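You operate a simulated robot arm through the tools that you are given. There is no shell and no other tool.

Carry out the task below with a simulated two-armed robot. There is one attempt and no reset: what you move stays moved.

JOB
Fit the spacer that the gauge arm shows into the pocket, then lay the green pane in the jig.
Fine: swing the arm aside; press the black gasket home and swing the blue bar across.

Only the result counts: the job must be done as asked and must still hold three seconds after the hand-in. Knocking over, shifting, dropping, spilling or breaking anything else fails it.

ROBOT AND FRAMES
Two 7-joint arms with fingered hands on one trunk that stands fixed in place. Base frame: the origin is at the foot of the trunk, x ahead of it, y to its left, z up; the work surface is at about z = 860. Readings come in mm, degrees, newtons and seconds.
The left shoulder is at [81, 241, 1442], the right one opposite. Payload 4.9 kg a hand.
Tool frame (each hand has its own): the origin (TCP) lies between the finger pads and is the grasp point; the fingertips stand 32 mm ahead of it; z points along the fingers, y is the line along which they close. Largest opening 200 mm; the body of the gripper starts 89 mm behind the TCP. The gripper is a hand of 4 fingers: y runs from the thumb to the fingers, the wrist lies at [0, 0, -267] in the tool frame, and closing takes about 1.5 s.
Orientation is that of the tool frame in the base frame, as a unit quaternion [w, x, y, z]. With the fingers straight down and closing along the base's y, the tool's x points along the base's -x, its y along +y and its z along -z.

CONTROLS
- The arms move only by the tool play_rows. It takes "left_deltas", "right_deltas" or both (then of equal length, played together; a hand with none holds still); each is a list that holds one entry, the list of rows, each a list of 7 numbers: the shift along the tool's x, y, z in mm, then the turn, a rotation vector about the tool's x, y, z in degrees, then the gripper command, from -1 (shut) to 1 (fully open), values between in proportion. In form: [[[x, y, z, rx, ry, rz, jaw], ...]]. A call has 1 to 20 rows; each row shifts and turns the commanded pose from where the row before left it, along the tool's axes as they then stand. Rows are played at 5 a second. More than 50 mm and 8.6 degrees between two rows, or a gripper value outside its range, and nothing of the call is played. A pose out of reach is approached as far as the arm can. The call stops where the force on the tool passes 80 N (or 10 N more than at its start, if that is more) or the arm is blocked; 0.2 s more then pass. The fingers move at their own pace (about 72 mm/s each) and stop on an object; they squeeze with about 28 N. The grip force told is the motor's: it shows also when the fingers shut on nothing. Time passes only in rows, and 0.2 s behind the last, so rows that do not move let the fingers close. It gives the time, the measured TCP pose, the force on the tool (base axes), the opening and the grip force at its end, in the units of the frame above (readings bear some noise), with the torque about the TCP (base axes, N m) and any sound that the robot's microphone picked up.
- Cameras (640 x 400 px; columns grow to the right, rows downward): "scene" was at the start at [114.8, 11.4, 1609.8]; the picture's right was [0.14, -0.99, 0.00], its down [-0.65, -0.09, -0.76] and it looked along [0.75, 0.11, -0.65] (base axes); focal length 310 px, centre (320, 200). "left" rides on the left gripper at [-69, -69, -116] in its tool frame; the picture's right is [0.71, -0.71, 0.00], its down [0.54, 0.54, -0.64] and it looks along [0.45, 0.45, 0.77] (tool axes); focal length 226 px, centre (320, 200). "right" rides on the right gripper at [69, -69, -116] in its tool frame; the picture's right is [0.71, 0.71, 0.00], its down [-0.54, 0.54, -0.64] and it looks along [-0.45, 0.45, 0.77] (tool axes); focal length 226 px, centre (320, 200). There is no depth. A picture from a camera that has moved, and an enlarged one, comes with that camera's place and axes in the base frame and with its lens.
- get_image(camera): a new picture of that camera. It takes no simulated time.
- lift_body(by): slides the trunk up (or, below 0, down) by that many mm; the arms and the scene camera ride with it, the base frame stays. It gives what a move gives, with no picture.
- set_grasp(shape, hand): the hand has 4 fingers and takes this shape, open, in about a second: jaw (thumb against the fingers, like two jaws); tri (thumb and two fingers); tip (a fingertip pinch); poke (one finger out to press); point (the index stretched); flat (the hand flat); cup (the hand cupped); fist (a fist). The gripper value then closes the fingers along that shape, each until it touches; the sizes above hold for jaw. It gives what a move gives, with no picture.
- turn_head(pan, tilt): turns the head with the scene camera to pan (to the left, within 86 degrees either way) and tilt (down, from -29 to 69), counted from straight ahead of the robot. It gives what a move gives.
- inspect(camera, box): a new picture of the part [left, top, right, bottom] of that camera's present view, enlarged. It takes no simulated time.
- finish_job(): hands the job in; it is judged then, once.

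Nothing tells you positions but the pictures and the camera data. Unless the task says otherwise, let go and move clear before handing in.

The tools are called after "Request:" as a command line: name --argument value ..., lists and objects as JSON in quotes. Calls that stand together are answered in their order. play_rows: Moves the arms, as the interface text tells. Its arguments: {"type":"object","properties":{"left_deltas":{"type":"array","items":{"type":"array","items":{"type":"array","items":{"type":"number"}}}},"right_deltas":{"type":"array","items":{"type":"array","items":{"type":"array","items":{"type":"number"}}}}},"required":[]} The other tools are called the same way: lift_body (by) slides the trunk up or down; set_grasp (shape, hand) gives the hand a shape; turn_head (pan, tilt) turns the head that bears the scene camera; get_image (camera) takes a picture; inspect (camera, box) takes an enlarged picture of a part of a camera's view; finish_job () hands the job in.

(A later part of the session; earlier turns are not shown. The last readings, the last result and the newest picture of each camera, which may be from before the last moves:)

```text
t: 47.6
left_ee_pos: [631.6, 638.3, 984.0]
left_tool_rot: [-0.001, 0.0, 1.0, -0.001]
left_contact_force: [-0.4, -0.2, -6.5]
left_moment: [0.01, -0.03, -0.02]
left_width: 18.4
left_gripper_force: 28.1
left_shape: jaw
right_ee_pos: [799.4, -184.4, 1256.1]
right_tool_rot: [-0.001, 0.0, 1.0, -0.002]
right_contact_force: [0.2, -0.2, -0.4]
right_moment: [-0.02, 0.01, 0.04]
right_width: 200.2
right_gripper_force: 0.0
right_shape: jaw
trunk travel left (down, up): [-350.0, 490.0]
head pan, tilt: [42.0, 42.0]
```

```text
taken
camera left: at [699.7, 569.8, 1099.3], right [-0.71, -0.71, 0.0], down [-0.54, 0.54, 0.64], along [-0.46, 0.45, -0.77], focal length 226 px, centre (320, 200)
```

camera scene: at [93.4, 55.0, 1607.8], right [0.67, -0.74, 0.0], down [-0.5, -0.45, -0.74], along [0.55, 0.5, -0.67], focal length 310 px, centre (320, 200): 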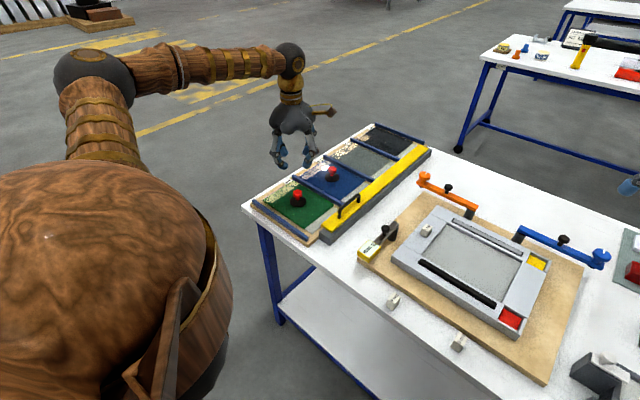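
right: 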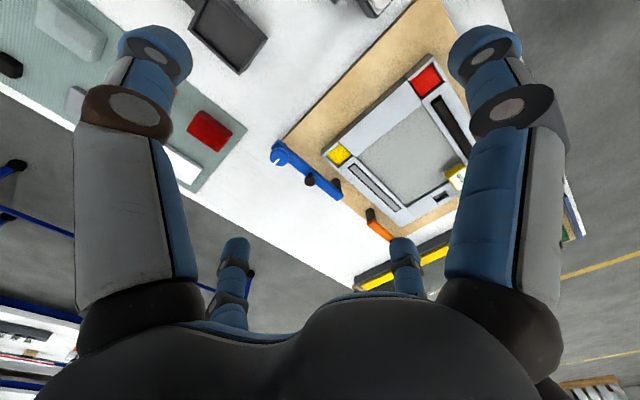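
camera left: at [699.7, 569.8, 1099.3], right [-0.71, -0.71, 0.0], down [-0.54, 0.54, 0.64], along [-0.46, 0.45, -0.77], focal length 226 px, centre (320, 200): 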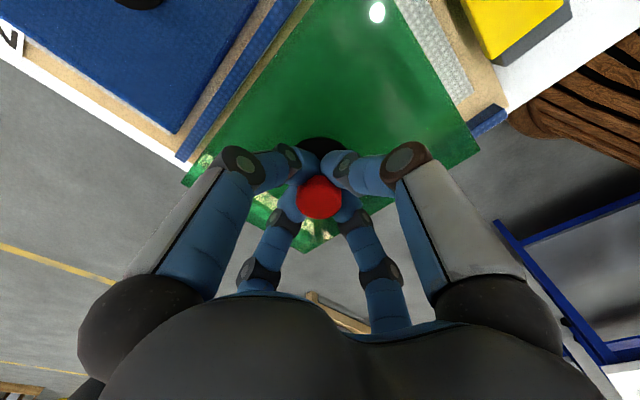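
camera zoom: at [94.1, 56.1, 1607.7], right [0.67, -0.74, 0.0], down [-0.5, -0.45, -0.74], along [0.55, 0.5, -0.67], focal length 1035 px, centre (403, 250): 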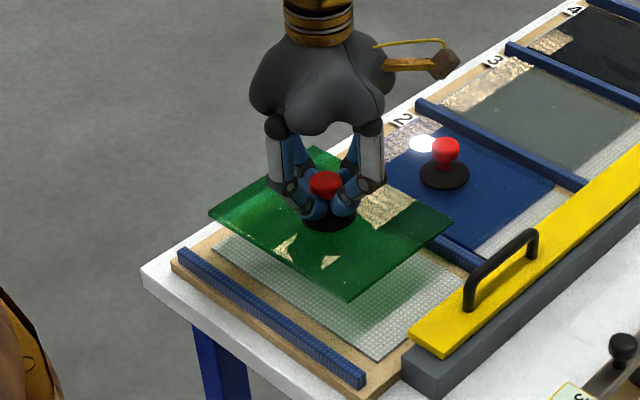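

The pane is held level and weighs about 6 N. I'll raise it clear and then carry it slowly across to above the jig.

Request:
play_rows --left_deltas '[[[0, 0, -12, 0, 0, 0, -1], [0, 0, -18, 0, 0, 0, -1], [0, 0, -20, 0, 0, 0, -1], [0, 0, -20, 0, 0, 0, -1], [0, 0, -20, 0, 0, 0, -1], [0, 0, -12, 0, 0, 0, -1], [0, 0, -4, 0, 0, 0, -1], [0, 0, 0, 0, 0, 0, -1]]]'

Request:
play_rows --left_deltas '[[[-2, -9, 0, 0, 0, 0, -1], [-5, -18, 0, 0, 0, 0, -1], [-7.5, -29.5, 0, 0, 0, 0, -1], [-8, -31, 0, 0, 0, 0, -1], [-8, -31, 0, 0, 0, 0, -1], [-8, -31, 0, 0, 0, 0, -1], [-8, -31, 0, 0, 0, 0, -1], [-8, -31, 0, 0, 0, 0, -1], [-8, -31, 0, 0, 0, 0, -1], [-8, -31, 0, 0, 0, 0, -1], [-8, -31, 0, 0, 0, 0, -1], [-8, -31, 0, 0, 0, 0, -1], [-8, -31, 0, 0, 0, 0, -1], [-8, -31, 0, 0, 0, 0, -1], [-8, -31, 0, 0, 0, 0, -1], [-8, -31, 0, 0, 0, 0, -1], [-8, -31, 0, 0, 0, 0, -1], [-7.5, -29, 0, 0, 0, 0, -1], [-4, -15, 0, 0, 0, 0, -1], [-2, -5, 0, 0, 0, 0, -1]]]'

Request:
turn_head --pan 8 --tilt 42

Request:
get_image --camera "scene"

Request:
get_image --camera "left"

Request:
get_image --camera "right"

```text
t: 49.4
left_ee_pos: [633.9, 639.1, 1090.2]
left_tool_rot: [0.0, 0.0, 1.0, 0.0]
left_contact_force: [-0.4, -0.2, -6.3]
left_moment: [0.03, 0.0, 0.01]
left_width: 18.4
left_gripper_force: 28.4
left_shape: jaw
right_ee_pos: [798.6, -184.2, 1256.7]
right_tool_rot: [-0.001, -0.001, 1.0, -0.001]
right_contact_force: [0.5, 0.8, -0.5]
right_moment: [-0.01, 0.03, 0.01]
right_width: 199.8
right_gripper_force: 0.1
right_shape: jaw
trunk travel left (down, up): [-350.0, 490.0]
head pan, tilt: [42.0, 42.0]
```

```text
t: 53.6
left_ee_pos: [771.8, 97.3, 1089.4]
left_tool_rot: [-0.001, 0.0, 1.0, 0.0]
left_contact_force: [-0.2, -1.1, -6.0]
left_moment: [0.0, -0.03, -0.01]
left_width: 18.5
left_gripper_force: 28.4
left_shape: jaw
right_ee_pos: [799.1, -185.0, 1256.0]
right_tool_rot: [-0.001, 0.0, 1.0, 0.0]
right_contact_force: [-0.5, -0.3, 0.2]
right_moment: [0.01, 0.02, 0.01]
right_width: 199.8
right_gripper_force: 0.1
right_shape: jaw
trunk travel left (down, up): [-350.0, 490.0]
head pan, tilt: [42.0, 42.0]
```

```text
t: 54.6
left_ee_pos: [771.8, 99.0, 1089.3]
left_tool_rot: [-0.001, 0.0, 1.0, 0.0]
left_contact_force: [-1.1, -0.8, -6.3]
left_moment: [0.02, 0.0, 0.02]
left_width: 18.5
left_gripper_force: 28.3
left_shape: jaw
right_ee_pos: [797.5, -184.4, 1256.9]
right_tool_rot: [0.0, 0.0, 1.0, 0.0]
right_contact_force: [-0.5, -0.7, 0.3]
right_moment: [-0.01, 0.01, -0.02]
right_width: 200.0
right_gripper_force: 0.1
right_shape: jaw
trunk travel left (down, up): [-350.0, 490.0]
head pan, tilt: [8.0, 42.0]
```

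```text
taken
camera scene: at [114.8, 10.9, 1607.8], right [0.14, -0.99, 0.0], down [-0.66, -0.09, -0.74], along [0.74, 0.1, -0.67], focal length 310 px, centre (320, 200)
```

scene: 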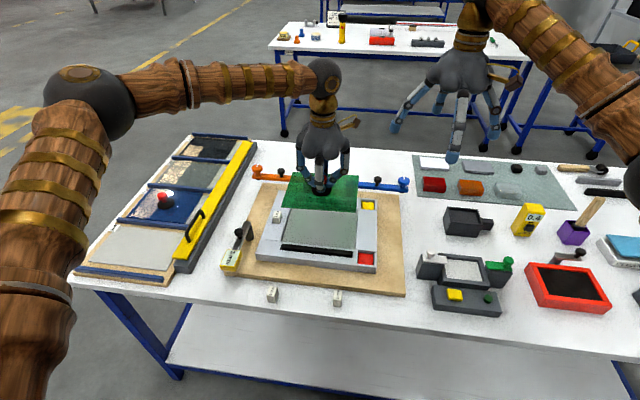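

```text
taken
camera left: at [839.9, 29.4, 1204.3], right [-0.71, -0.71, 0.0], down [-0.54, 0.54, 0.64], along [-0.46, 0.45, -0.77], focal length 226 px, centre (320, 200)
```

left: 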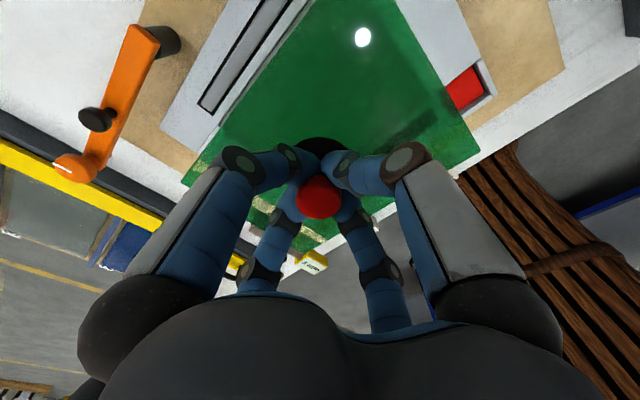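

```text
taken
camera right: at [729.4, -253.0, 1372.1], right [-0.71, 0.71, 0.0], down [0.54, 0.54, 0.64], along [0.45, 0.45, -0.77], focal length 226 px, centre (320, 200)
```

right: 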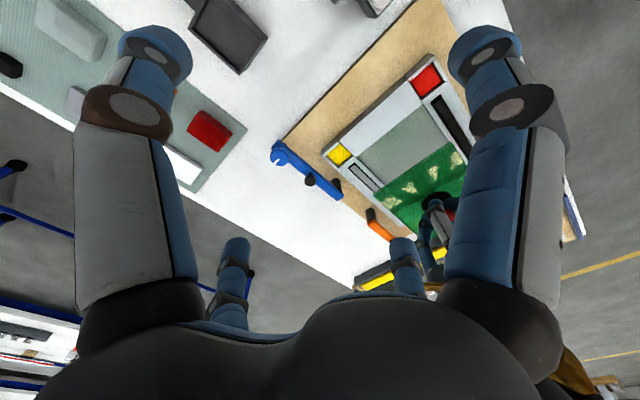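

The pane is above the jig. I'll lower it to about 25 mm over the frame and check alignment.

Request:
play_rows --left_deltas '[[[0, 0, 10, 0, 0, 0, -1], [0, 0, 15, 0, 0, 0, -1], [0, 0, 20, 0, 0, 0, -1], [0, 0, 20, 0, 0, 0, -1], [0, 0, 20, 0, 0, 0, -1], [0, 0, 10, 0, 0, 0, -1], [0, 0, 5, 0, 0, 0, -1], [0, 0, 0, 0, 0, 0, -1]]]'

Request:
inspect --camera "scene" --box '[240, 160, 420, 280]'

Request:
inspect --camera "left" --box '[140, 0, 540, 250]'

Request:
inspect --camera "right" --box '[310, 60, 490, 240]'

```text
t: 56.4
left_ee_pos: [772.2, 101.6, 990.6]
left_tool_rot: [0.0, -0.001, 1.0, 0.0]
left_contact_force: [0.0, 0.2, -6.4]
left_moment: [-0.01, 0.02, -0.04]
left_width: 18.6
left_gripper_force: 27.8
left_shape: jaw
right_ee_pos: [797.1, -184.1, 1257.3]
right_tool_rot: [-0.002, 0.0, 1.0, 0.0]
right_contact_force: [0.3, 0.4, -0.1]
right_moment: [-0.01, -0.01, -0.04]
right_width: 200.1
right_gripper_force: 0.1
right_shape: jaw
trunk travel left (down, up): [-350.0, 490.0]
head pan, tilt: [8.0, 42.0]
```

```text
3.33 times, centred on (330, 220) of scene
camera zoom: at [114.9, 10.8, 1607.8], right [0.14, -0.99, 0.0], down [-0.66, -0.09, -0.74], along [0.74, 0.1, -0.67], focal length 1035 px, centre (287, 133)
```

zoom: 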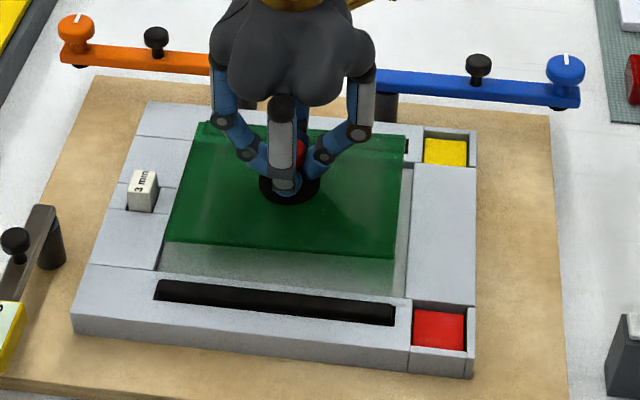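

```text
1.60 times, centred on (340, 125) of left
camera zoom: at [840.2, 31.0, 1105.5], right [-0.71, -0.71, 0.0], down [-0.54, 0.54, 0.64], along [-0.46, 0.46, -0.77], focal length 362 px, centre (288, 320)
```

zoom: 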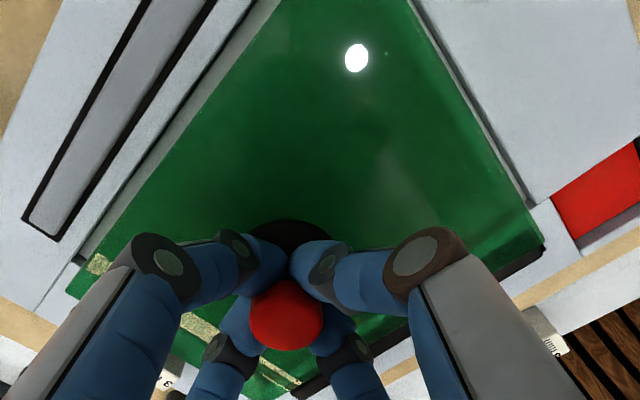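

```text
2.22 times, centred on (400, 150) of right
camera zoom: at [729.5, -253.0, 1372.1], right [-0.71, 0.71, 0.0], down [0.54, 0.54, 0.64], along [0.45, 0.45, -0.77], focal length 502 px, centre (142, 311)
```

zoom: 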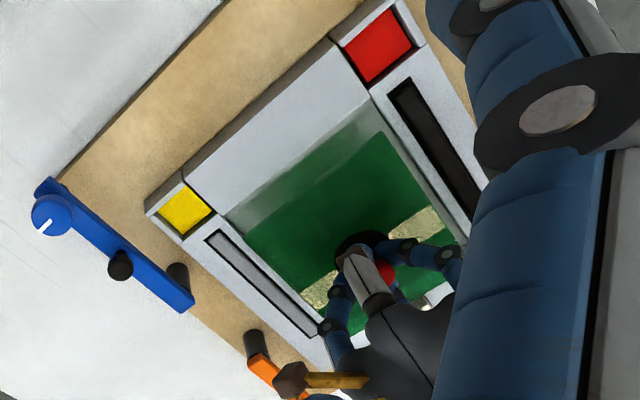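

It is close to centred. I'll zoom on the pane's corners against the opening to fine-tune position and yaw.

Request:
inspect --camera "scene" --box '[272, 220, 320, 250]'

Request:
inspect --camera "scene" --box '[332, 225, 380, 255]'

Request:
inspect --camera "scene" --box '[332, 185, 380, 215]'

Request:
inspect --camera "scene" --box '[272, 185, 320, 215]'

```text
13.33 times, centred on (296, 235) of scene
camera zoom: at [114.9, 10.8, 1607.8], right [0.14, -0.99, 0.0], down [-0.66, -0.09, -0.74], along [0.74, 0.1, -0.67], focal length 4140 px, centre (640, -267)
```

zoom: 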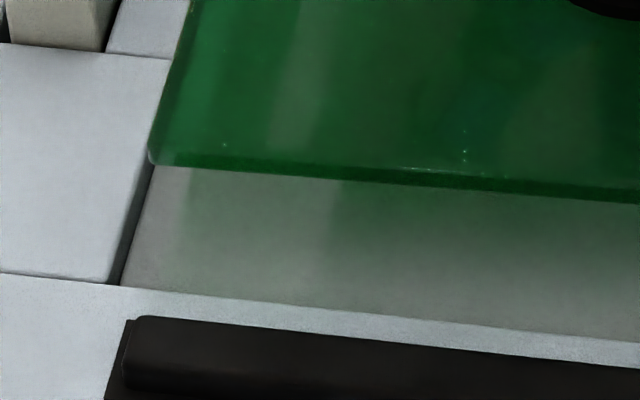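

```text
13.33 times, centred on (356, 240) of scene
camera zoom: at [114.9, 10.8, 1607.8], right [0.14, -0.99, 0.0], down [-0.66, -0.09, -0.74], along [0.74, 0.1, -0.67], focal length 4140 px, centre (-160, -333)
```

zoom: 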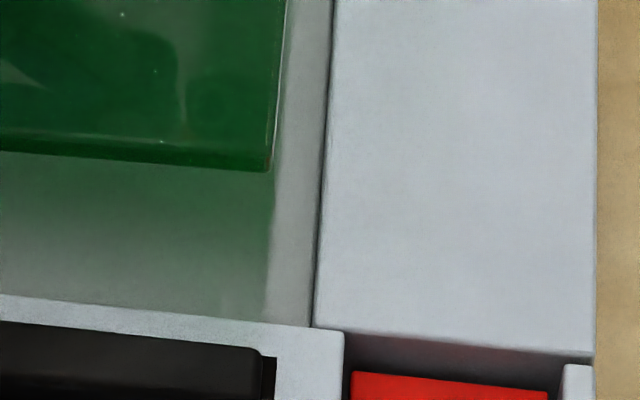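

```text
13.33 times, centred on (356, 200) of scene
camera zoom: at [114.9, 10.8, 1607.8], right [0.14, -0.99, 0.0], down [-0.66, -0.09, -0.74], along [0.74, 0.1, -0.67], focal length 4140 px, centre (-160, 200)
```

zoom: 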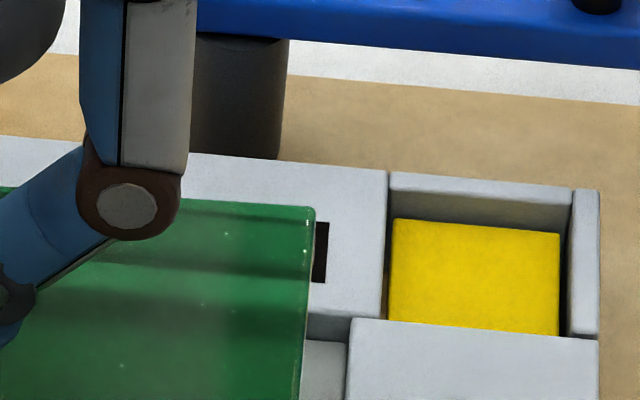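

```text
13.33 times, centred on (296, 200) of scene
camera zoom: at [114.9, 10.8, 1607.8], right [0.14, -0.99, 0.0], down [-0.66, -0.09, -0.74], along [0.74, 0.1, -0.67], focal length 4140 px, centre (640, 200)
```

zoom: 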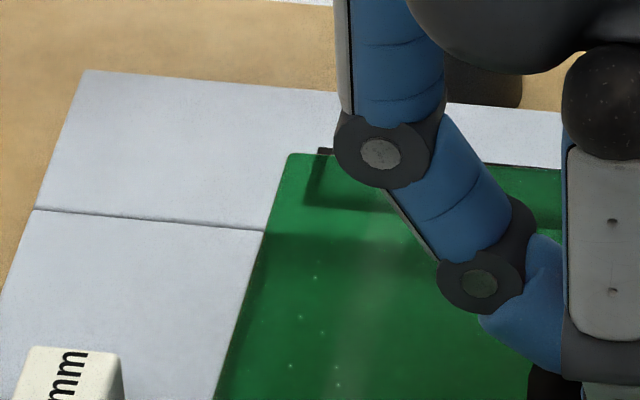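

The opening is square to the base, but the pane may be yawed or tilted a degree or two. I'll check with the hand cameras.

Request:
inspect --camera "left" --box '[380, 0, 500, 75]'

Request:
inspect --camera "left" --box '[410, 100, 530, 175]'

Request:
inspect --camera "left" --box '[160, 110, 280, 200]'

Request:
inspect --camera "left" --box '[220, 0, 340, 75]'

Request:
inspect --camera "right" --box '[360, 90, 456, 190]'

```text
5.33 times, centred on (440, 38) of left
camera zoom: at [840.2, 31.0, 1105.5], right [-0.71, -0.71, 0.0], down [-0.54, 0.54, 0.64], along [-0.46, 0.46, -0.77], focal length 1206 px, centre (-320, 1067)
```

zoom: 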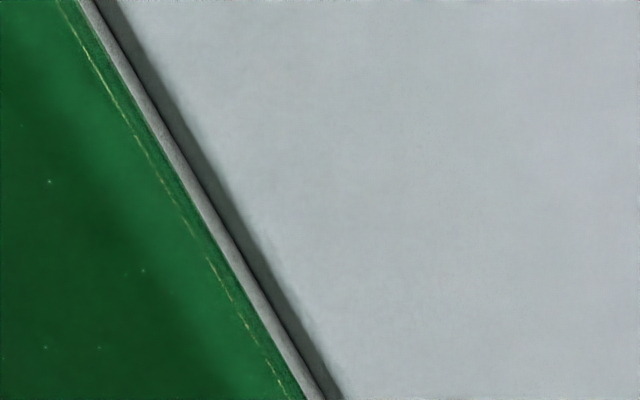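

```text
5.33 times, centred on (470, 138) of left
camera zoom: at [840.2, 31.0, 1105.5], right [-0.71, -0.71, 0.0], down [-0.54, 0.54, 0.64], along [-0.46, 0.46, -0.77], focal length 1206 px, centre (-480, 533)
```

zoom: 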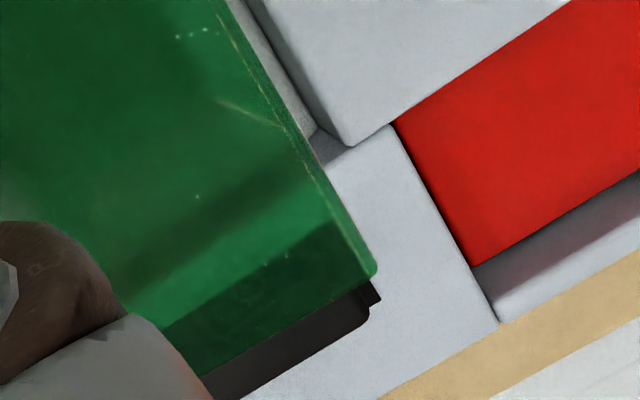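

```text
4.44 times, centred on (220, 155) of left
camera zoom: at [840.2, 31.0, 1105.5], right [-0.71, -0.71, 0.0], down [-0.54, 0.54, 0.64], along [-0.46, 0.46, -0.77], focal length 1005 px, centre (764, 400)
```

zoom: 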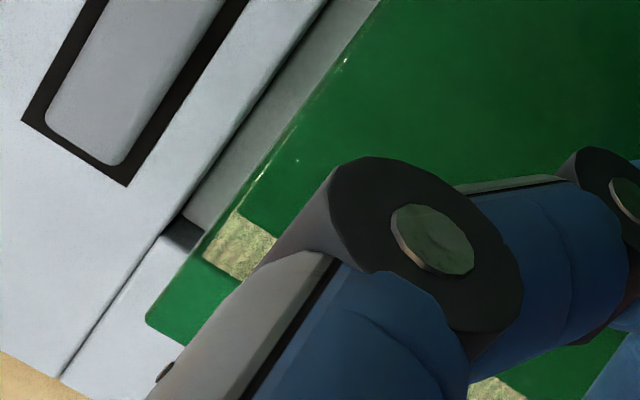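

```text
5.33 times, centred on (280, 38) of left
camera zoom: at [840.2, 31.0, 1105.5], right [-0.71, -0.71, 0.0], down [-0.54, 0.54, 0.64], along [-0.46, 0.46, -0.77], focal length 1206 px, centre (533, 1067)
```

zoom: 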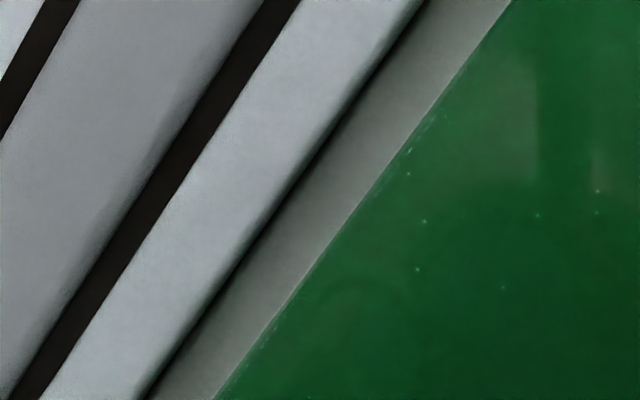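

```text
4.00 times, centred on (408, 140) of right
camera zoom: at [729.5, -253.0, 1372.1], right [-0.71, 0.71, 0.0], down [0.54, 0.54, 0.64], along [0.45, 0.45, -0.77], focal length 904 px, centre (-32, 440)
```

zoom: 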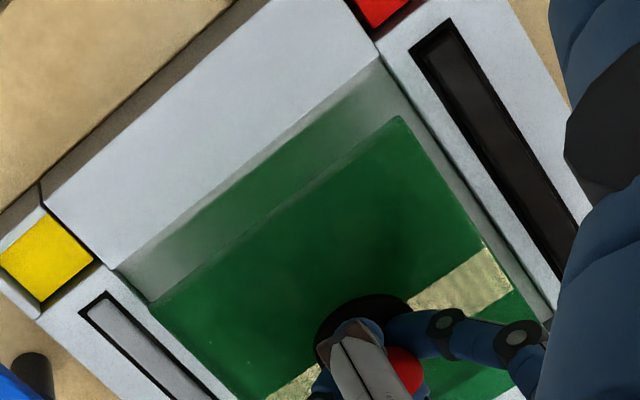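

The pane is centred within a millimetre or so and yawed about −0.8°, with some 11 mm clearance all round. I'll correct the yaw and lower into the recess, watching the force.

Request:
play_rows --left_deltas '[[[0, 0, 0, 0, 0, -0.8, -1], [0, 0, 8, 0, 0, 0, -1], [0, 0, 8, 0, 0, 0, -1], [0, 0, 6, 0, 0, 0, -1], [0, 0, 4, 0, 0, 0, -1], [0, 0, 0, 0, 0, 0, -1]]]'

Request:
inspect --camera "scene" --box '[255, 170, 395, 270]'

Request:
inspect --camera "left" --box '[140, 0, 540, 250]'

```text
t: 57.8
left_ee_pos: [771.9, 97.7, 963.5]
left_tool_rot: [-0.001, -0.007, 1.0, 0.0]
left_contact_force: [0.2, -0.6, -6.6]
left_moment: [0.0, -0.02, 0.01]
left_width: 18.6
left_gripper_force: 28.1
left_shape: jaw
right_ee_pos: [798.0, -183.9, 1256.4]
right_tool_rot: [-0.001, 0.0, 1.0, 0.001]
right_contact_force: [-0.2, -0.1, 0.9]
right_moment: [-0.03, -0.01, -0.01]
right_width: 200.1
right_gripper_force: 0.1
right_shape: jaw
trunk travel left (down, up): [-350.0, 490.0]
head pan, tilt: [8.0, 42.0]
```

```text
4.00 times, centred on (325, 220) of scene
camera zoom: at [114.8, 10.8, 1607.8], right [0.14, -0.99, 0.0], down [-0.66, -0.09, -0.74], along [0.74, 0.1, -0.67], focal length 1242 px, centre (300, 120)
```

zoom: 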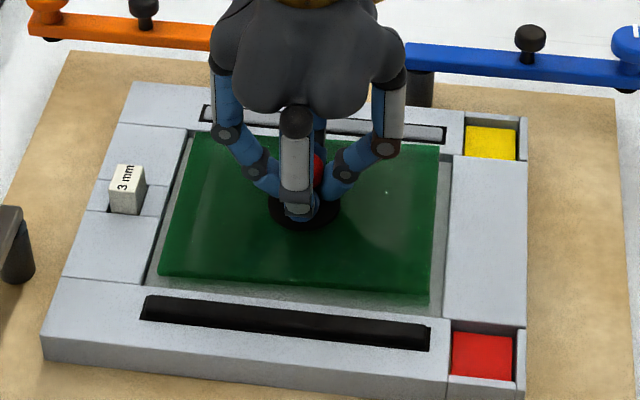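

```text
1.60 times, centred on (340, 125) of left
camera zoom: at [840.9, 31.3, 1078.8], right [-0.7, -0.72, 0.0], down [-0.55, 0.53, 0.64], along [-0.46, 0.45, -0.77], focal length 362 px, centre (288, 320)
```

zoom: 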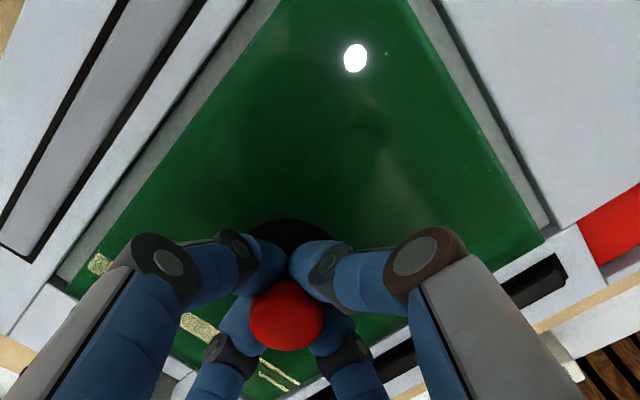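

Well inside the opening on all sides. I'll lower in small steps until the floor takes the weight.

Request:
play_rows --left_deltas '[[[0, 0, 2, 0, 0, 0, -1], [0, 0, 2, 0, 0, 0, -1], [0, 0, 2, 0, 0, 0, -1], [0, 0, 0, 0, 0, 0, -1]]]'

Request:
inspect --camera "scene" --box '[255, 170, 395, 270]'

```text
t: 58.8
left_ee_pos: [772.5, 98.5, 957.0]
left_tool_rot: [0.0, -0.007, 1.0, 0.0]
left_contact_force: [-0.1, -0.6, -6.4]
left_moment: [0.01, 0.04, -0.01]
left_width: 18.5
left_gripper_force: 27.9
left_shape: jaw
right_ee_pos: [798.4, -183.8, 1256.7]
right_tool_rot: [0.0, 0.0, 1.0, 0.0]
right_contact_force: [0.6, 0.1, -0.6]
right_moment: [-0.01, 0.0, 0.03]
right_width: 200.0
right_gripper_force: 0.0
right_shape: jaw
trunk travel left (down, up): [-350.0, 490.0]
head pan, tilt: [8.0, 42.0]
```

```text
4.00 times, centred on (325, 220) of scene
camera zoom: at [114.9, 10.8, 1607.8], right [0.14, -0.99, 0.0], down [-0.66, -0.09, -0.74], along [0.74, 0.1, -0.67], focal length 1242 px, centre (300, 120)
```

zoom: 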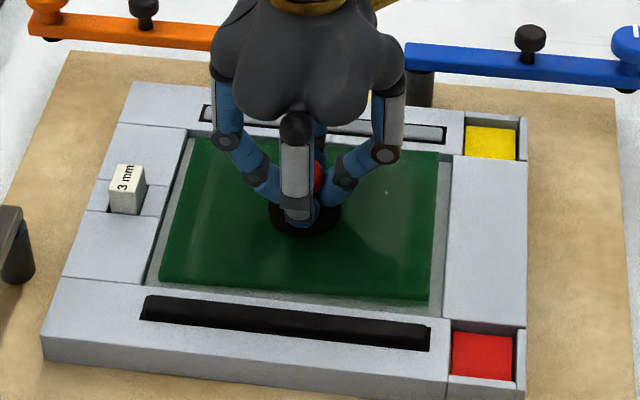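

Request:
play_rows --left_deltas '[[[0, 0, 1.5, 0, 0, 0, -1], [0, 0, 1.5, 0, 0, 0, -1], [0, 0, 1.5, 0, 0, 0, -1], [0, 0, 0, 0, 0, 0, -1]]]'

```text
t: 59.8
left_ee_pos: [772.6, 97.9, 955.1]
left_tool_rot: [0.0, -0.007, 1.0, 0.0]
left_contact_force: [0.0, 0.2, -0.9]
left_moment: [0.5, 0.37, 0.02]
left_width: 18.7
left_gripper_force: 28.4
left_shape: jaw
right_ee_pos: [797.0, -184.9, 1256.8]
right_tool_rot: [0.0, 0.0, 1.0, -0.001]
right_contact_force: [0.8, 0.2, 0.2]
right_moment: [0.01, -0.01, -0.05]
right_width: 199.9
right_gripper_force: 0.1
right_shape: jaw
trunk travel left (down, up): [-350.0, 490.0]
head pan, tilt: [8.0, 42.0]
```

The near-left corner touched first, by the moment reading, so the pane is tilted a little in the grip. I'll look at how much.

Request:
inspect --camera "scene" --box '[280, 225, 370, 260]'

Request:
inspect --camera "left" --box '[380, 0, 540, 160]'

Request:
inspect --camera "right" --box '[360, 90, 456, 190]'

```text
7.11 times, centred on (325, 242) of scene
camera zoom: at [114.3, 10.7, 1607.9], right [0.14, -0.99, 0.0], down [-0.66, -0.09, -0.74], along [0.74, 0.1, -0.67], focal length 2208 px, centre (284, -102)
```

zoom: 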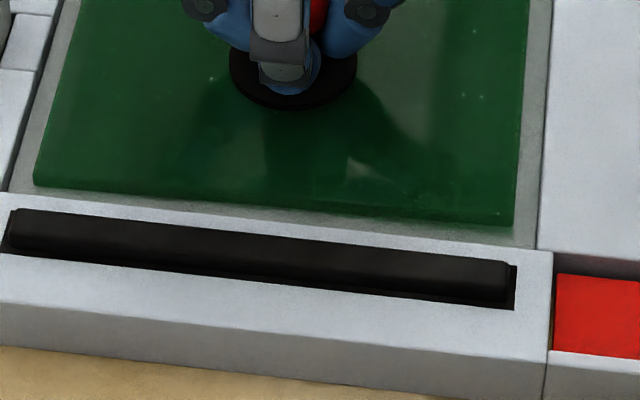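

```text
2.50 times, centred on (460, 80) of left
camera zoom: at [840.7, 30.5, 1069.4], right [-0.7, -0.72, 0.0], down [-0.55, 0.53, 0.64], along [-0.46, 0.45, -0.77], focal length 565 px, centre (-30, 500)
```

zoom: 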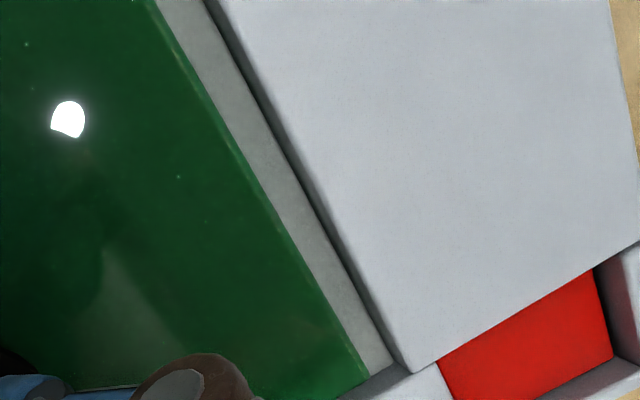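

```text
4.00 times, centred on (408, 140) of right
camera zoom: at [728.9, -253.2, 1372.4], right [-0.71, 0.71, 0.0], down [0.54, 0.54, 0.64], along [0.45, 0.45, -0.77], focal length 904 px, centre (-32, 440)
```

zoom: 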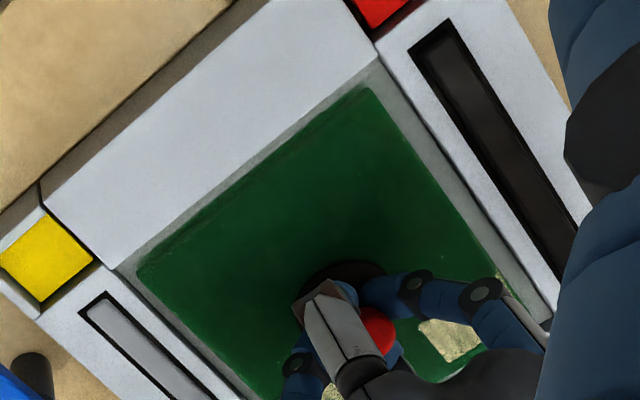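

The tilt is tiny and the pane is practically on the floor. I'll lower one more millimetre and release gently.

Request:
play_rows --left_deltas '[[[0, 0, 1, 0, 0, 0, -1], [0, 0, 0.5, 0, 0, 0, -0.9], [0, 0, 0, 0, 0, 0, -0.8], [0, 0, 0, 0, 0, 0, -0.72], [0, 0, 0, 0, 0, 0, -0.64], [0, 0, 0, 0, 0, 0, -0.56], [0, 0, 0, 0, 0, 0, -0.48], [0, 0, 0, 0, 0, 0, -0.4], [0, 0, 0, 0, 0, 0, -0.3], [0, 0, 0, 0, 0, 0, -0.3], [0, 0, 0, 0, 0, 0, -0.3]]]'

Request:
inspect --camera "scene" --box '[255, 170, 395, 270]'

Request:
inspect --camera "left" --box '[220, 80, 420, 220]'

```text
t: 62.2
left_ee_pos: [771.7, 98.7, 953.0]
left_tool_rot: [0.0, -0.007, 1.0, 0.0]
left_contact_force: [-0.5, -0.3, -0.7]
left_moment: [-0.02, 0.0, -0.02]
left_width: 69.6
left_gripper_force: 0.1
left_shape: jaw
right_ee_pos: [798.5, -184.3, 1257.2]
right_tool_rot: [0.0, 0.0, 1.0, 0.0]
right_contact_force: [0.6, -0.3, -0.3]
right_moment: [-0.01, 0.02, -0.01]
right_width: 200.1
right_gripper_force: 0.1
right_shape: jaw
trunk travel left (down, up): [-350.0, 490.0]
head pan, tilt: [8.0, 42.0]
```

```text
4.00 times, centred on (325, 220) of scene
camera zoom: at [114.1, 10.7, 1607.8], right [0.14, -0.99, 0.0], down [-0.66, -0.09, -0.74], along [0.74, 0.1, -0.67], focal length 1242 px, centre (300, 120)
```

zoom: 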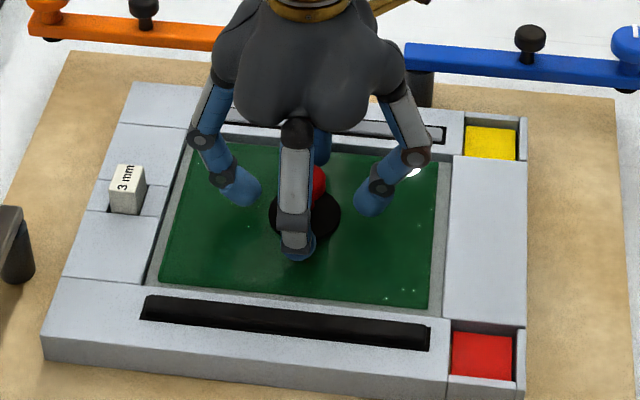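

```text
2.86 times, centred on (320, 150) of left
camera zoom: at [840.8, 30.6, 1067.7], right [-0.7, -0.72, 0.0], down [-0.55, 0.53, 0.64], along [-0.46, 0.45, -0.77], focal length 646 px, centre (320, 343)
```

zoom: 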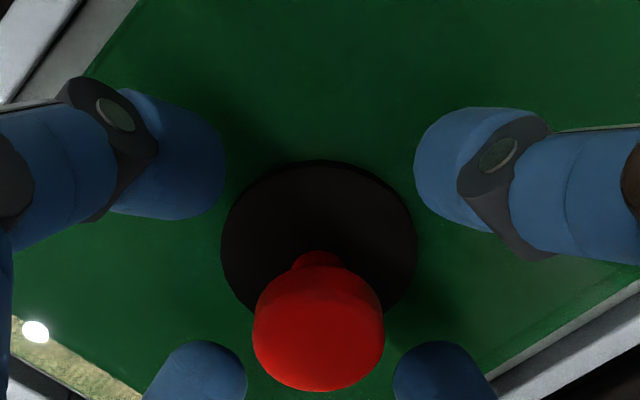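

The pane lies flat in the recess. I'll raise the hand clear and inspect the black gasket.

Request:
play_rows --left_deltas '[[[0, 0, -10, 0, 0, 0, -0.3], [0, 0, -20, 0, 0, 0, -0.3], [0, 0, -30, 0, 0, 0, -0.3], [0, 0, -40, 0, 0, 0, -0.3], [0, 0, -40, 0, 0, 0, -0.6], [0, 30, -20, 0, 0, 0, -1], [0, 45, 0, 0, 0, 0, -1], [0, 45, 0, 0, 0, 0, -1], [0, 0, 0, 0, 0, 0.8, -1], [0, 0, 0, 0, 0, 0, -1]]]'

Request:
inspect --camera "scene" --box '[240, 170, 420, 280]'

Request:
inspect --camera "scene" --box '[275, 235, 323, 265]'

Request:
inspect --camera "scene" --box '[325, 240, 373, 270]'

Request:
get_image --camera "left"

Request:
inspect --camera "right" --box '[390, 70, 486, 150]'

```text
t: 64.4
left_ee_pos: [769.5, 218.0, 1114.4]
left_tool_rot: [0.0, 0.0, 1.0, 0.0]
left_contact_force: [0.1, -0.9, -0.6]
left_moment: [-0.01, -0.02, -0.03]
left_width: 0.0
left_gripper_force: 27.8
left_shape: jaw
right_ee_pos: [797.2, -184.6, 1257.5]
right_tool_rot: [0.0, -0.001, 1.0, 0.0]
right_contact_force: [0.7, -0.1, 0.9]
right_moment: [-0.03, 0.0, 0.02]
right_width: 200.1
right_gripper_force: 0.0
right_shape: jaw
trunk travel left (down, up): [-350.0, 490.0]
head pan, tilt: [8.0, 42.0]
```

```text
3.56 times, centred on (330, 225) of scene
camera zoom: at [114.1, 10.7, 1607.8], right [0.14, -0.99, 0.0], down [-0.66, -0.09, -0.74], along [0.74, 0.1, -0.67], focal length 1104 px, centre (284, 111)
```

zoom: 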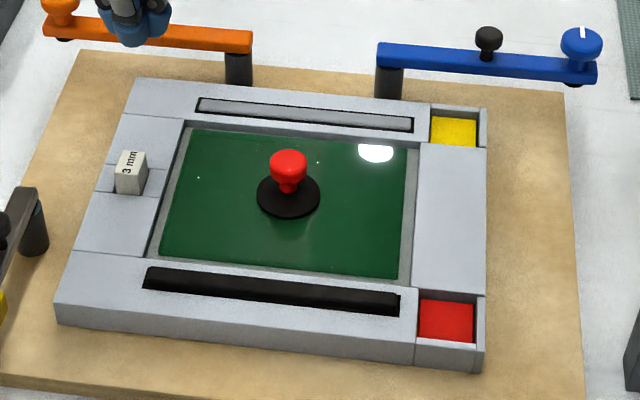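

```text
13.33 times, centred on (299, 250) of scene
camera zoom: at [114.1, 10.7, 1607.8], right [0.14, -0.99, 0.0], down [-0.66, -0.09, -0.74], along [0.74, 0.1, -0.67], focal length 4140 px, centre (600, -467)
```

zoom: 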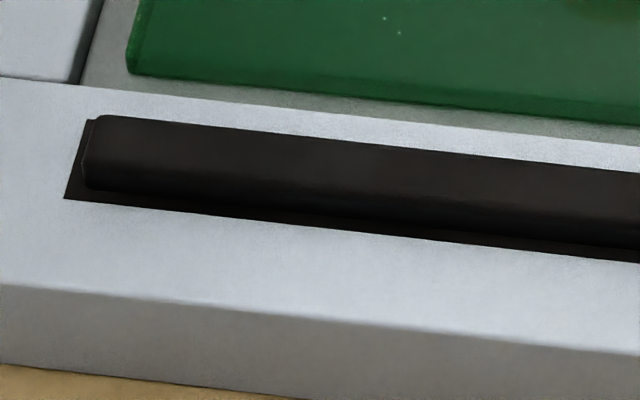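

```text
13.33 times, centred on (349, 255) of scene
camera zoom: at [114.1, 10.7, 1607.8], right [0.14, -0.99, 0.0], down [-0.66, -0.09, -0.74], along [0.74, 0.1, -0.67], focal length 4140 px, centre (-67, -533)
```

zoom: 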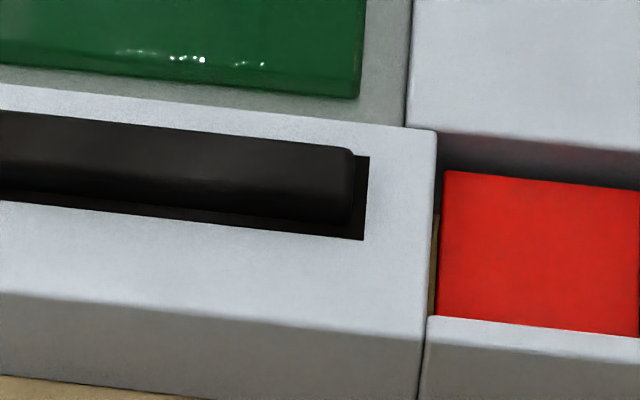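

```text
taken
camera left: at [837.1, 149.5, 1229.1], right [-0.71, -0.71, 0.0], down [-0.54, 0.54, 0.64], along [-0.45, 0.46, -0.77], focal length 226 px, centre (320, 200)
```

left: 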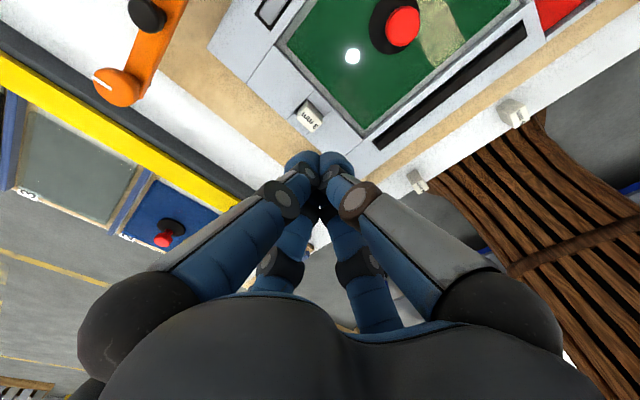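

```text
5.00 times, centred on (438, 110) of right
camera zoom: at [728.8, -253.2, 1372.5], right [-0.71, 0.71, 0.0], down [0.54, 0.54, 0.64], along [0.45, 0.45, -0.77], focal length 1130 px, centre (-270, 650)
```

zoom: 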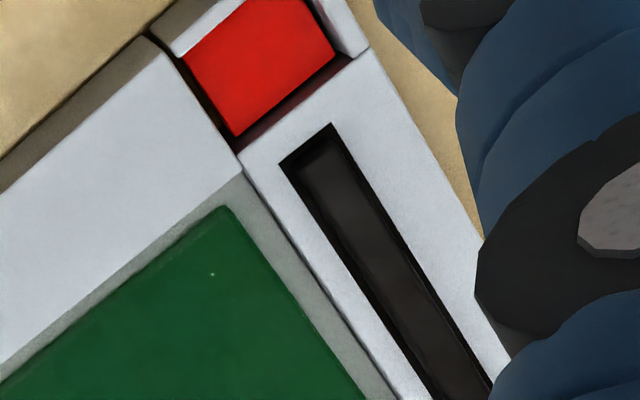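

The black gasket stands about 6–7 mm proud of its slot (x 654–676, y −4 to 202). I'll set the left hand to the poke shape and see where its fingertip is.

Request:
set_grasp --hand "left" --shape "poke"

Request:
get_image --camera "left"

Request:
get_image --camera "scene"

Request:
inspect --camera "scene" --box '[220, 80, 360, 210]'

```text
t: 65.3
left_ee_pos: [769.4, 218.6, 1113.4]
left_tool_rot: [0.0, 0.001, 1.0, 0.0]
left_contact_force: [0.5, -0.2, 0.6]
left_moment: [-0.02, -0.01, -0.01]
left_width: 0.0
left_gripper_force: 0.0
left_shape: poke
right_ee_pos: [797.7, -185.3, 1257.1]
right_tool_rot: [0.0, 0.0, 1.0, 0.0]
right_contact_force: [-0.3, 0.3, 0.2]
right_moment: [-0.01, -0.02, 0.0]
right_width: 199.7
right_gripper_force: 0.0
right_shape: jaw
trunk travel left (down, up): [-350.0, 490.0]
head pan, tilt: [8.0, 42.0]
```

```text
taken
camera left: at [837.1, 149.4, 1229.2], right [-0.71, -0.71, 0.0], down [-0.54, 0.54, 0.64], along [-0.45, 0.46, -0.77], focal length 226 px, centre (320, 200)
```

left: 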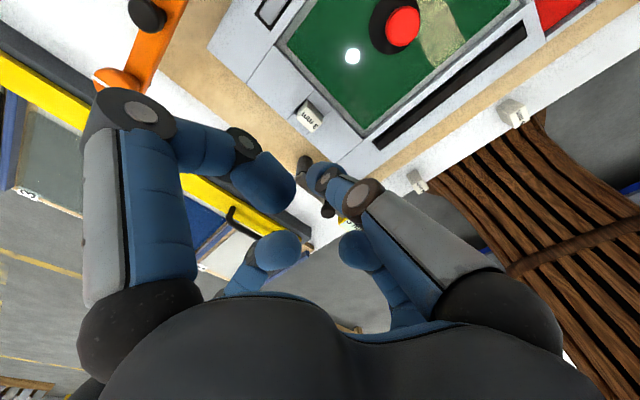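

```text
taken
camera scene: at [114.0, 10.7, 1607.8], right [0.14, -0.99, 0.0], down [-0.66, -0.09, -0.74], along [0.74, 0.1, -0.67], focal length 310 px, centre (320, 200)
```

scene: 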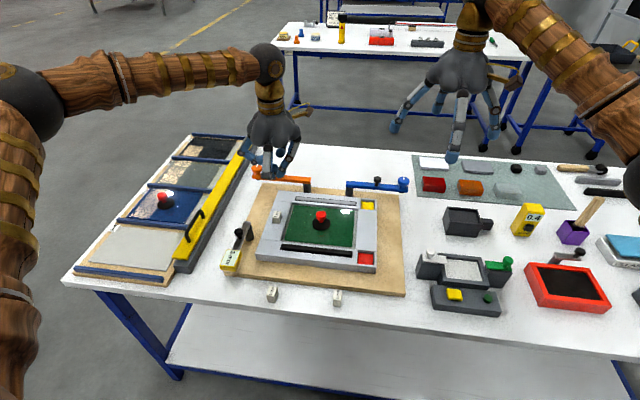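

```text
3.08 times, centred on (290, 145) of scene
camera zoom: at [114.0, 10.7, 1607.8], right [0.14, -0.99, 0.0], down [-0.66, -0.09, -0.74], along [0.74, 0.1, -0.67], focal length 956 px, centre (412, 369)
```

zoom: 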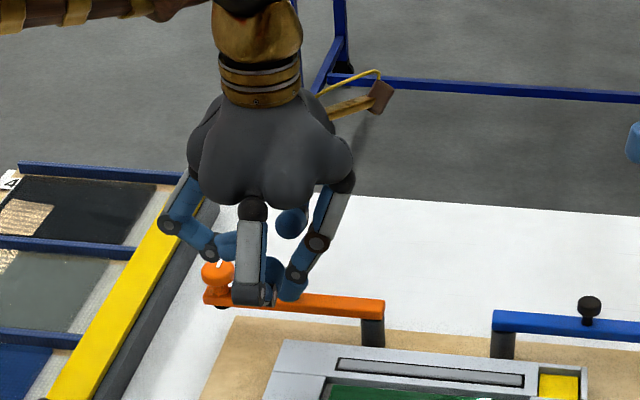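

In the poke shape one finger extends to about 31 mm ahead of the TCP and the others stay higher. I'll zoom in to pin down its offset and see what closing does to it.

Request:
play_rows --left_deltas '[[[0, 0, 0, 0, 0, 0, -1], [0, 0, 0, 0, 0, 0, -1], [0, 0, 0, 0, 0, 0, -1], [0, 0, 0, 0, 0, 0, -1], [0, 0, 0, 0, 0, 0, -1], [0, 0, 0, 0, 0, 0, -1]]]'

Request:
inspect --camera "left" --box '[180, 80, 460, 280]'

Request:
inspect --camera "scene" --box '[220, 80, 360, 210]'

```text
t: 66.7
left_ee_pos: [769.0, 219.4, 1113.3]
left_tool_rot: [0.0, 0.001, 1.0, 0.0]
left_contact_force: [-0.2, 0.1, 0.0]
left_moment: [-0.02, -0.01, -0.02]
left_width: 0.1
left_gripper_force: 0.1
left_shape: poke
right_ee_pos: [796.7, -185.3, 1257.6]
right_tool_rot: [0.0, 0.0, 1.0, 0.0]
right_contact_force: [1.0, 0.4, 1.2]
right_moment: [0.04, 0.01, 0.0]
right_width: 200.1
right_gripper_force: 0.1
right_shape: jaw
trunk travel left (down, up): [-350.0, 490.0]
head pan, tilt: [8.0, 42.0]
```

```text
2.00 times, centred on (320, 180) of left
camera zoom: at [837.1, 149.5, 1229.2], right [-0.71, -0.71, 0.0], down [-0.54, 0.54, 0.64], along [-0.45, 0.45, -0.77], focal length 452 px, centre (320, 240)
```

zoom: 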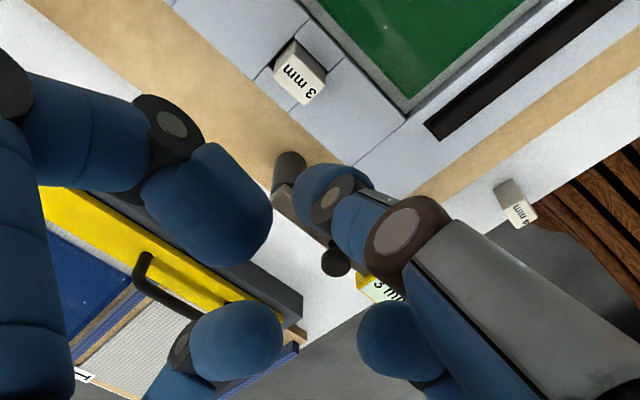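

```text
3.08 times, centred on (290, 145) of scene
camera zoom: at [114.0, 10.7, 1607.8], right [0.14, -0.99, 0.0], down [-0.66, -0.09, -0.74], along [0.74, 0.1, -0.67], focal length 956 px, centre (412, 369)
```

zoom: 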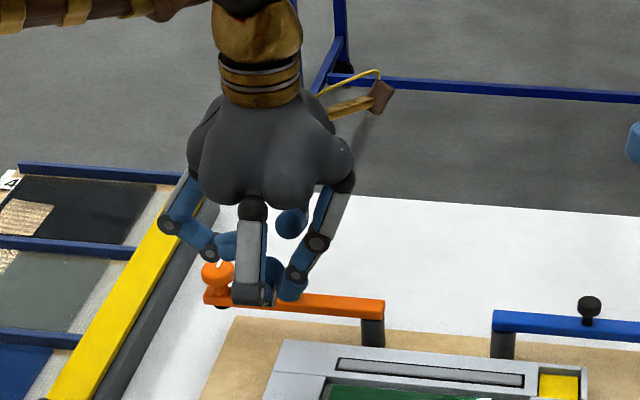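

The tip sits roughly (+2, −6) from the TCP. I'll move it over the middle of the gasket and lower to just above it.

Request:
play_rows --left_deltas '[[[26.75, -28.5, 0, 0, 0, 0, -1], [26.75, -28.5, 10, 0, 0, 0, -1], [26.75, -28.5, 20, 0, 0, 0, -1], [26.75, -28.5, 30, 0, 0, 0, -1], [0, 0, 30, 0, 0, 0, -1], [0, 0, 30, 0, 0, 0, -1], [0, 0, 25, 0, 0, 0, -1], [0, 0, 10, 0, 0, 0, -1], [0, 0, 0, 0, 0, 0, -1]]]'

Request:
inspect --camera "scene" --box '[260, 190, 380, 280]'

Request:
inspect --camera "left" --box '[240, 80, 400, 200]'

Request:
inspect --camera "right" --box '[390, 70, 486, 150]'

```text
t: 68.7
left_ee_pos: [663.5, 104.4, 957.6]
left_tool_rot: [0.0, 0.0, 1.0, 0.0]
left_contact_force: [0.6, -0.2, 0.3]
left_moment: [-0.03, 0.02, 0.01]
left_width: 0.2
left_gripper_force: 0.1
left_shape: poke
right_ee_pos: [797.2, -184.3, 1256.7]
right_tool_rot: [-0.001, 0.0, 1.0, 0.0]
right_contact_force: [0.3, -0.3, 0.0]
right_moment: [-0.06, 0.01, 0.02]
right_width: 199.9
right_gripper_force: 0.1
right_shape: jaw
trunk travel left (down, up): [-350.0, 490.0]
head pan, tilt: [8.0, 42.0]
```

```text
4.44 times, centred on (320, 235) of scene
camera zoom: at [113.8, 10.7, 1607.9], right [0.14, -0.99, 0.0], down [-0.66, -0.09, -0.74], along [0.74, 0.1, -0.67], focal length 1380 px, centre (320, 44)
```

zoom: 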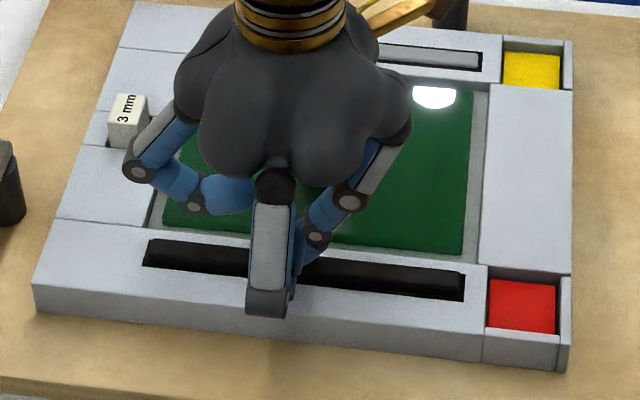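

```text
3.33 times, centred on (320, 140) of left
camera zoom: at [730.9, 36.0, 1072.1], right [-0.71, -0.71, 0.0], down [-0.54, 0.54, 0.64], along [-0.45, 0.45, -0.77], focal length 754 px, centre (320, 400)
```

zoom: 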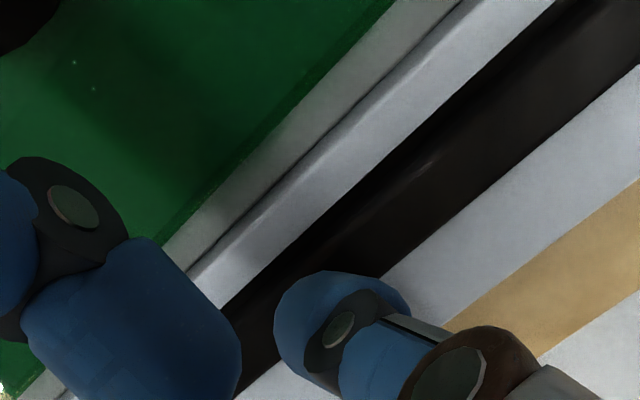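

```text
5.00 times, centred on (438, 110) of right
camera zoom: at [728.6, -253.1, 1372.6], right [-0.71, 0.71, 0.0], down [0.54, 0.54, 0.64], along [0.45, 0.45, -0.77], focal length 1130 px, centre (-270, 650)
```

zoom: 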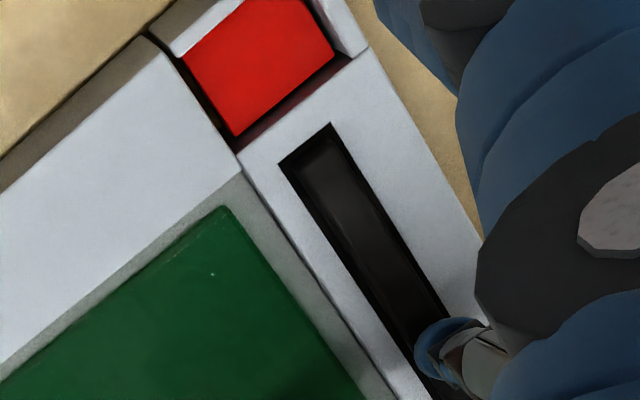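

The tip is right over the gasket's centreline. I'll press down gradually.

Request:
play_rows --left_deltas '[[[1.2, 0, 3, 0, 0, 0, -1], [0, 0, 3, 0, 0, 0, -1], [0, 0, 2, 0, 0, 0, -1], [0, 0, 1.5, 0, 0, 0, -1], [0, 0, 1.5, 0, 0, 0, -1], [0, 0, 0, 0, 0, 0, -1]]]'

Request:
inspect --camera "right" --box '[390, 70, 486, 150]'

Request:
inspect --camera "scene" --box '[260, 210, 380, 280]'

```text
t: 70.1
left_ee_pos: [661.6, 104.1, 944.8]
left_tool_rot: [0.001, 0.0, 1.0, 0.0]
left_contact_force: [1.3, 0.4, 2.9]
left_moment: [0.04, -0.04, 0.0]
left_width: 0.0
left_gripper_force: 0.0
left_shape: poke
right_ee_pos: [797.0, -184.6, 1256.8]
right_tool_rot: [0.0, 0.0, 1.0, 0.0]
right_contact_force: [-0.2, 0.0, 0.2]
right_moment: [-0.02, -0.03, 0.03]
right_width: 199.9
right_gripper_force: 0.1
right_shape: jaw
trunk travel left (down, up): [-350.0, 490.0]
head pan, tilt: [8.0, 42.0]
```

```text
5.00 times, centred on (438, 110) of right
camera zoom: at [728.6, -253.0, 1372.6], right [-0.71, 0.71, 0.0], down [0.54, 0.54, 0.64], along [0.45, 0.45, -0.77], focal length 1130 px, centre (-270, 650)
```

zoom: 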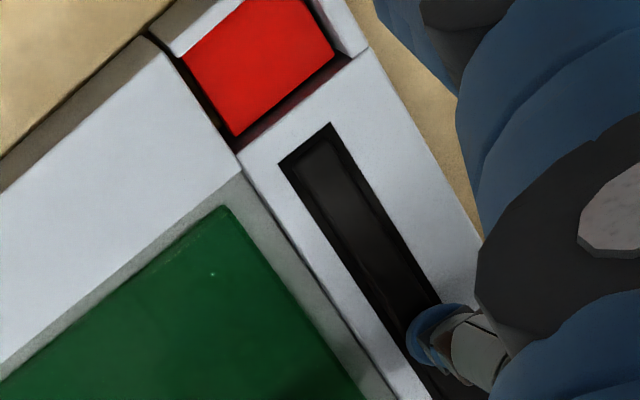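

```text
5.33 times, centred on (320, 245) of scene
camera zoom: at [113.9, 10.8, 1607.9], right [0.14, -0.99, 0.0], down [-0.66, -0.09, -0.74], along [0.74, 0.1, -0.67], focal length 1656 px, centre (320, -40)
```

zoom: 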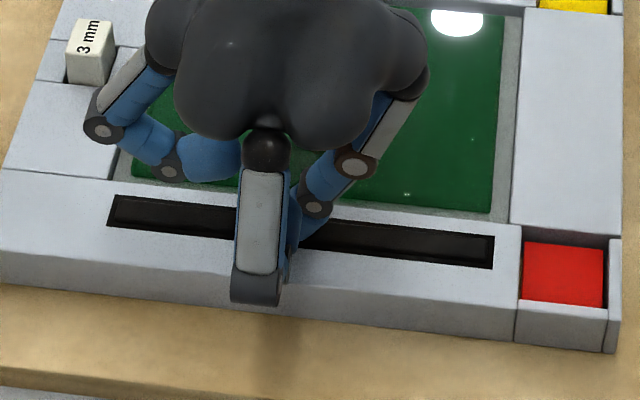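

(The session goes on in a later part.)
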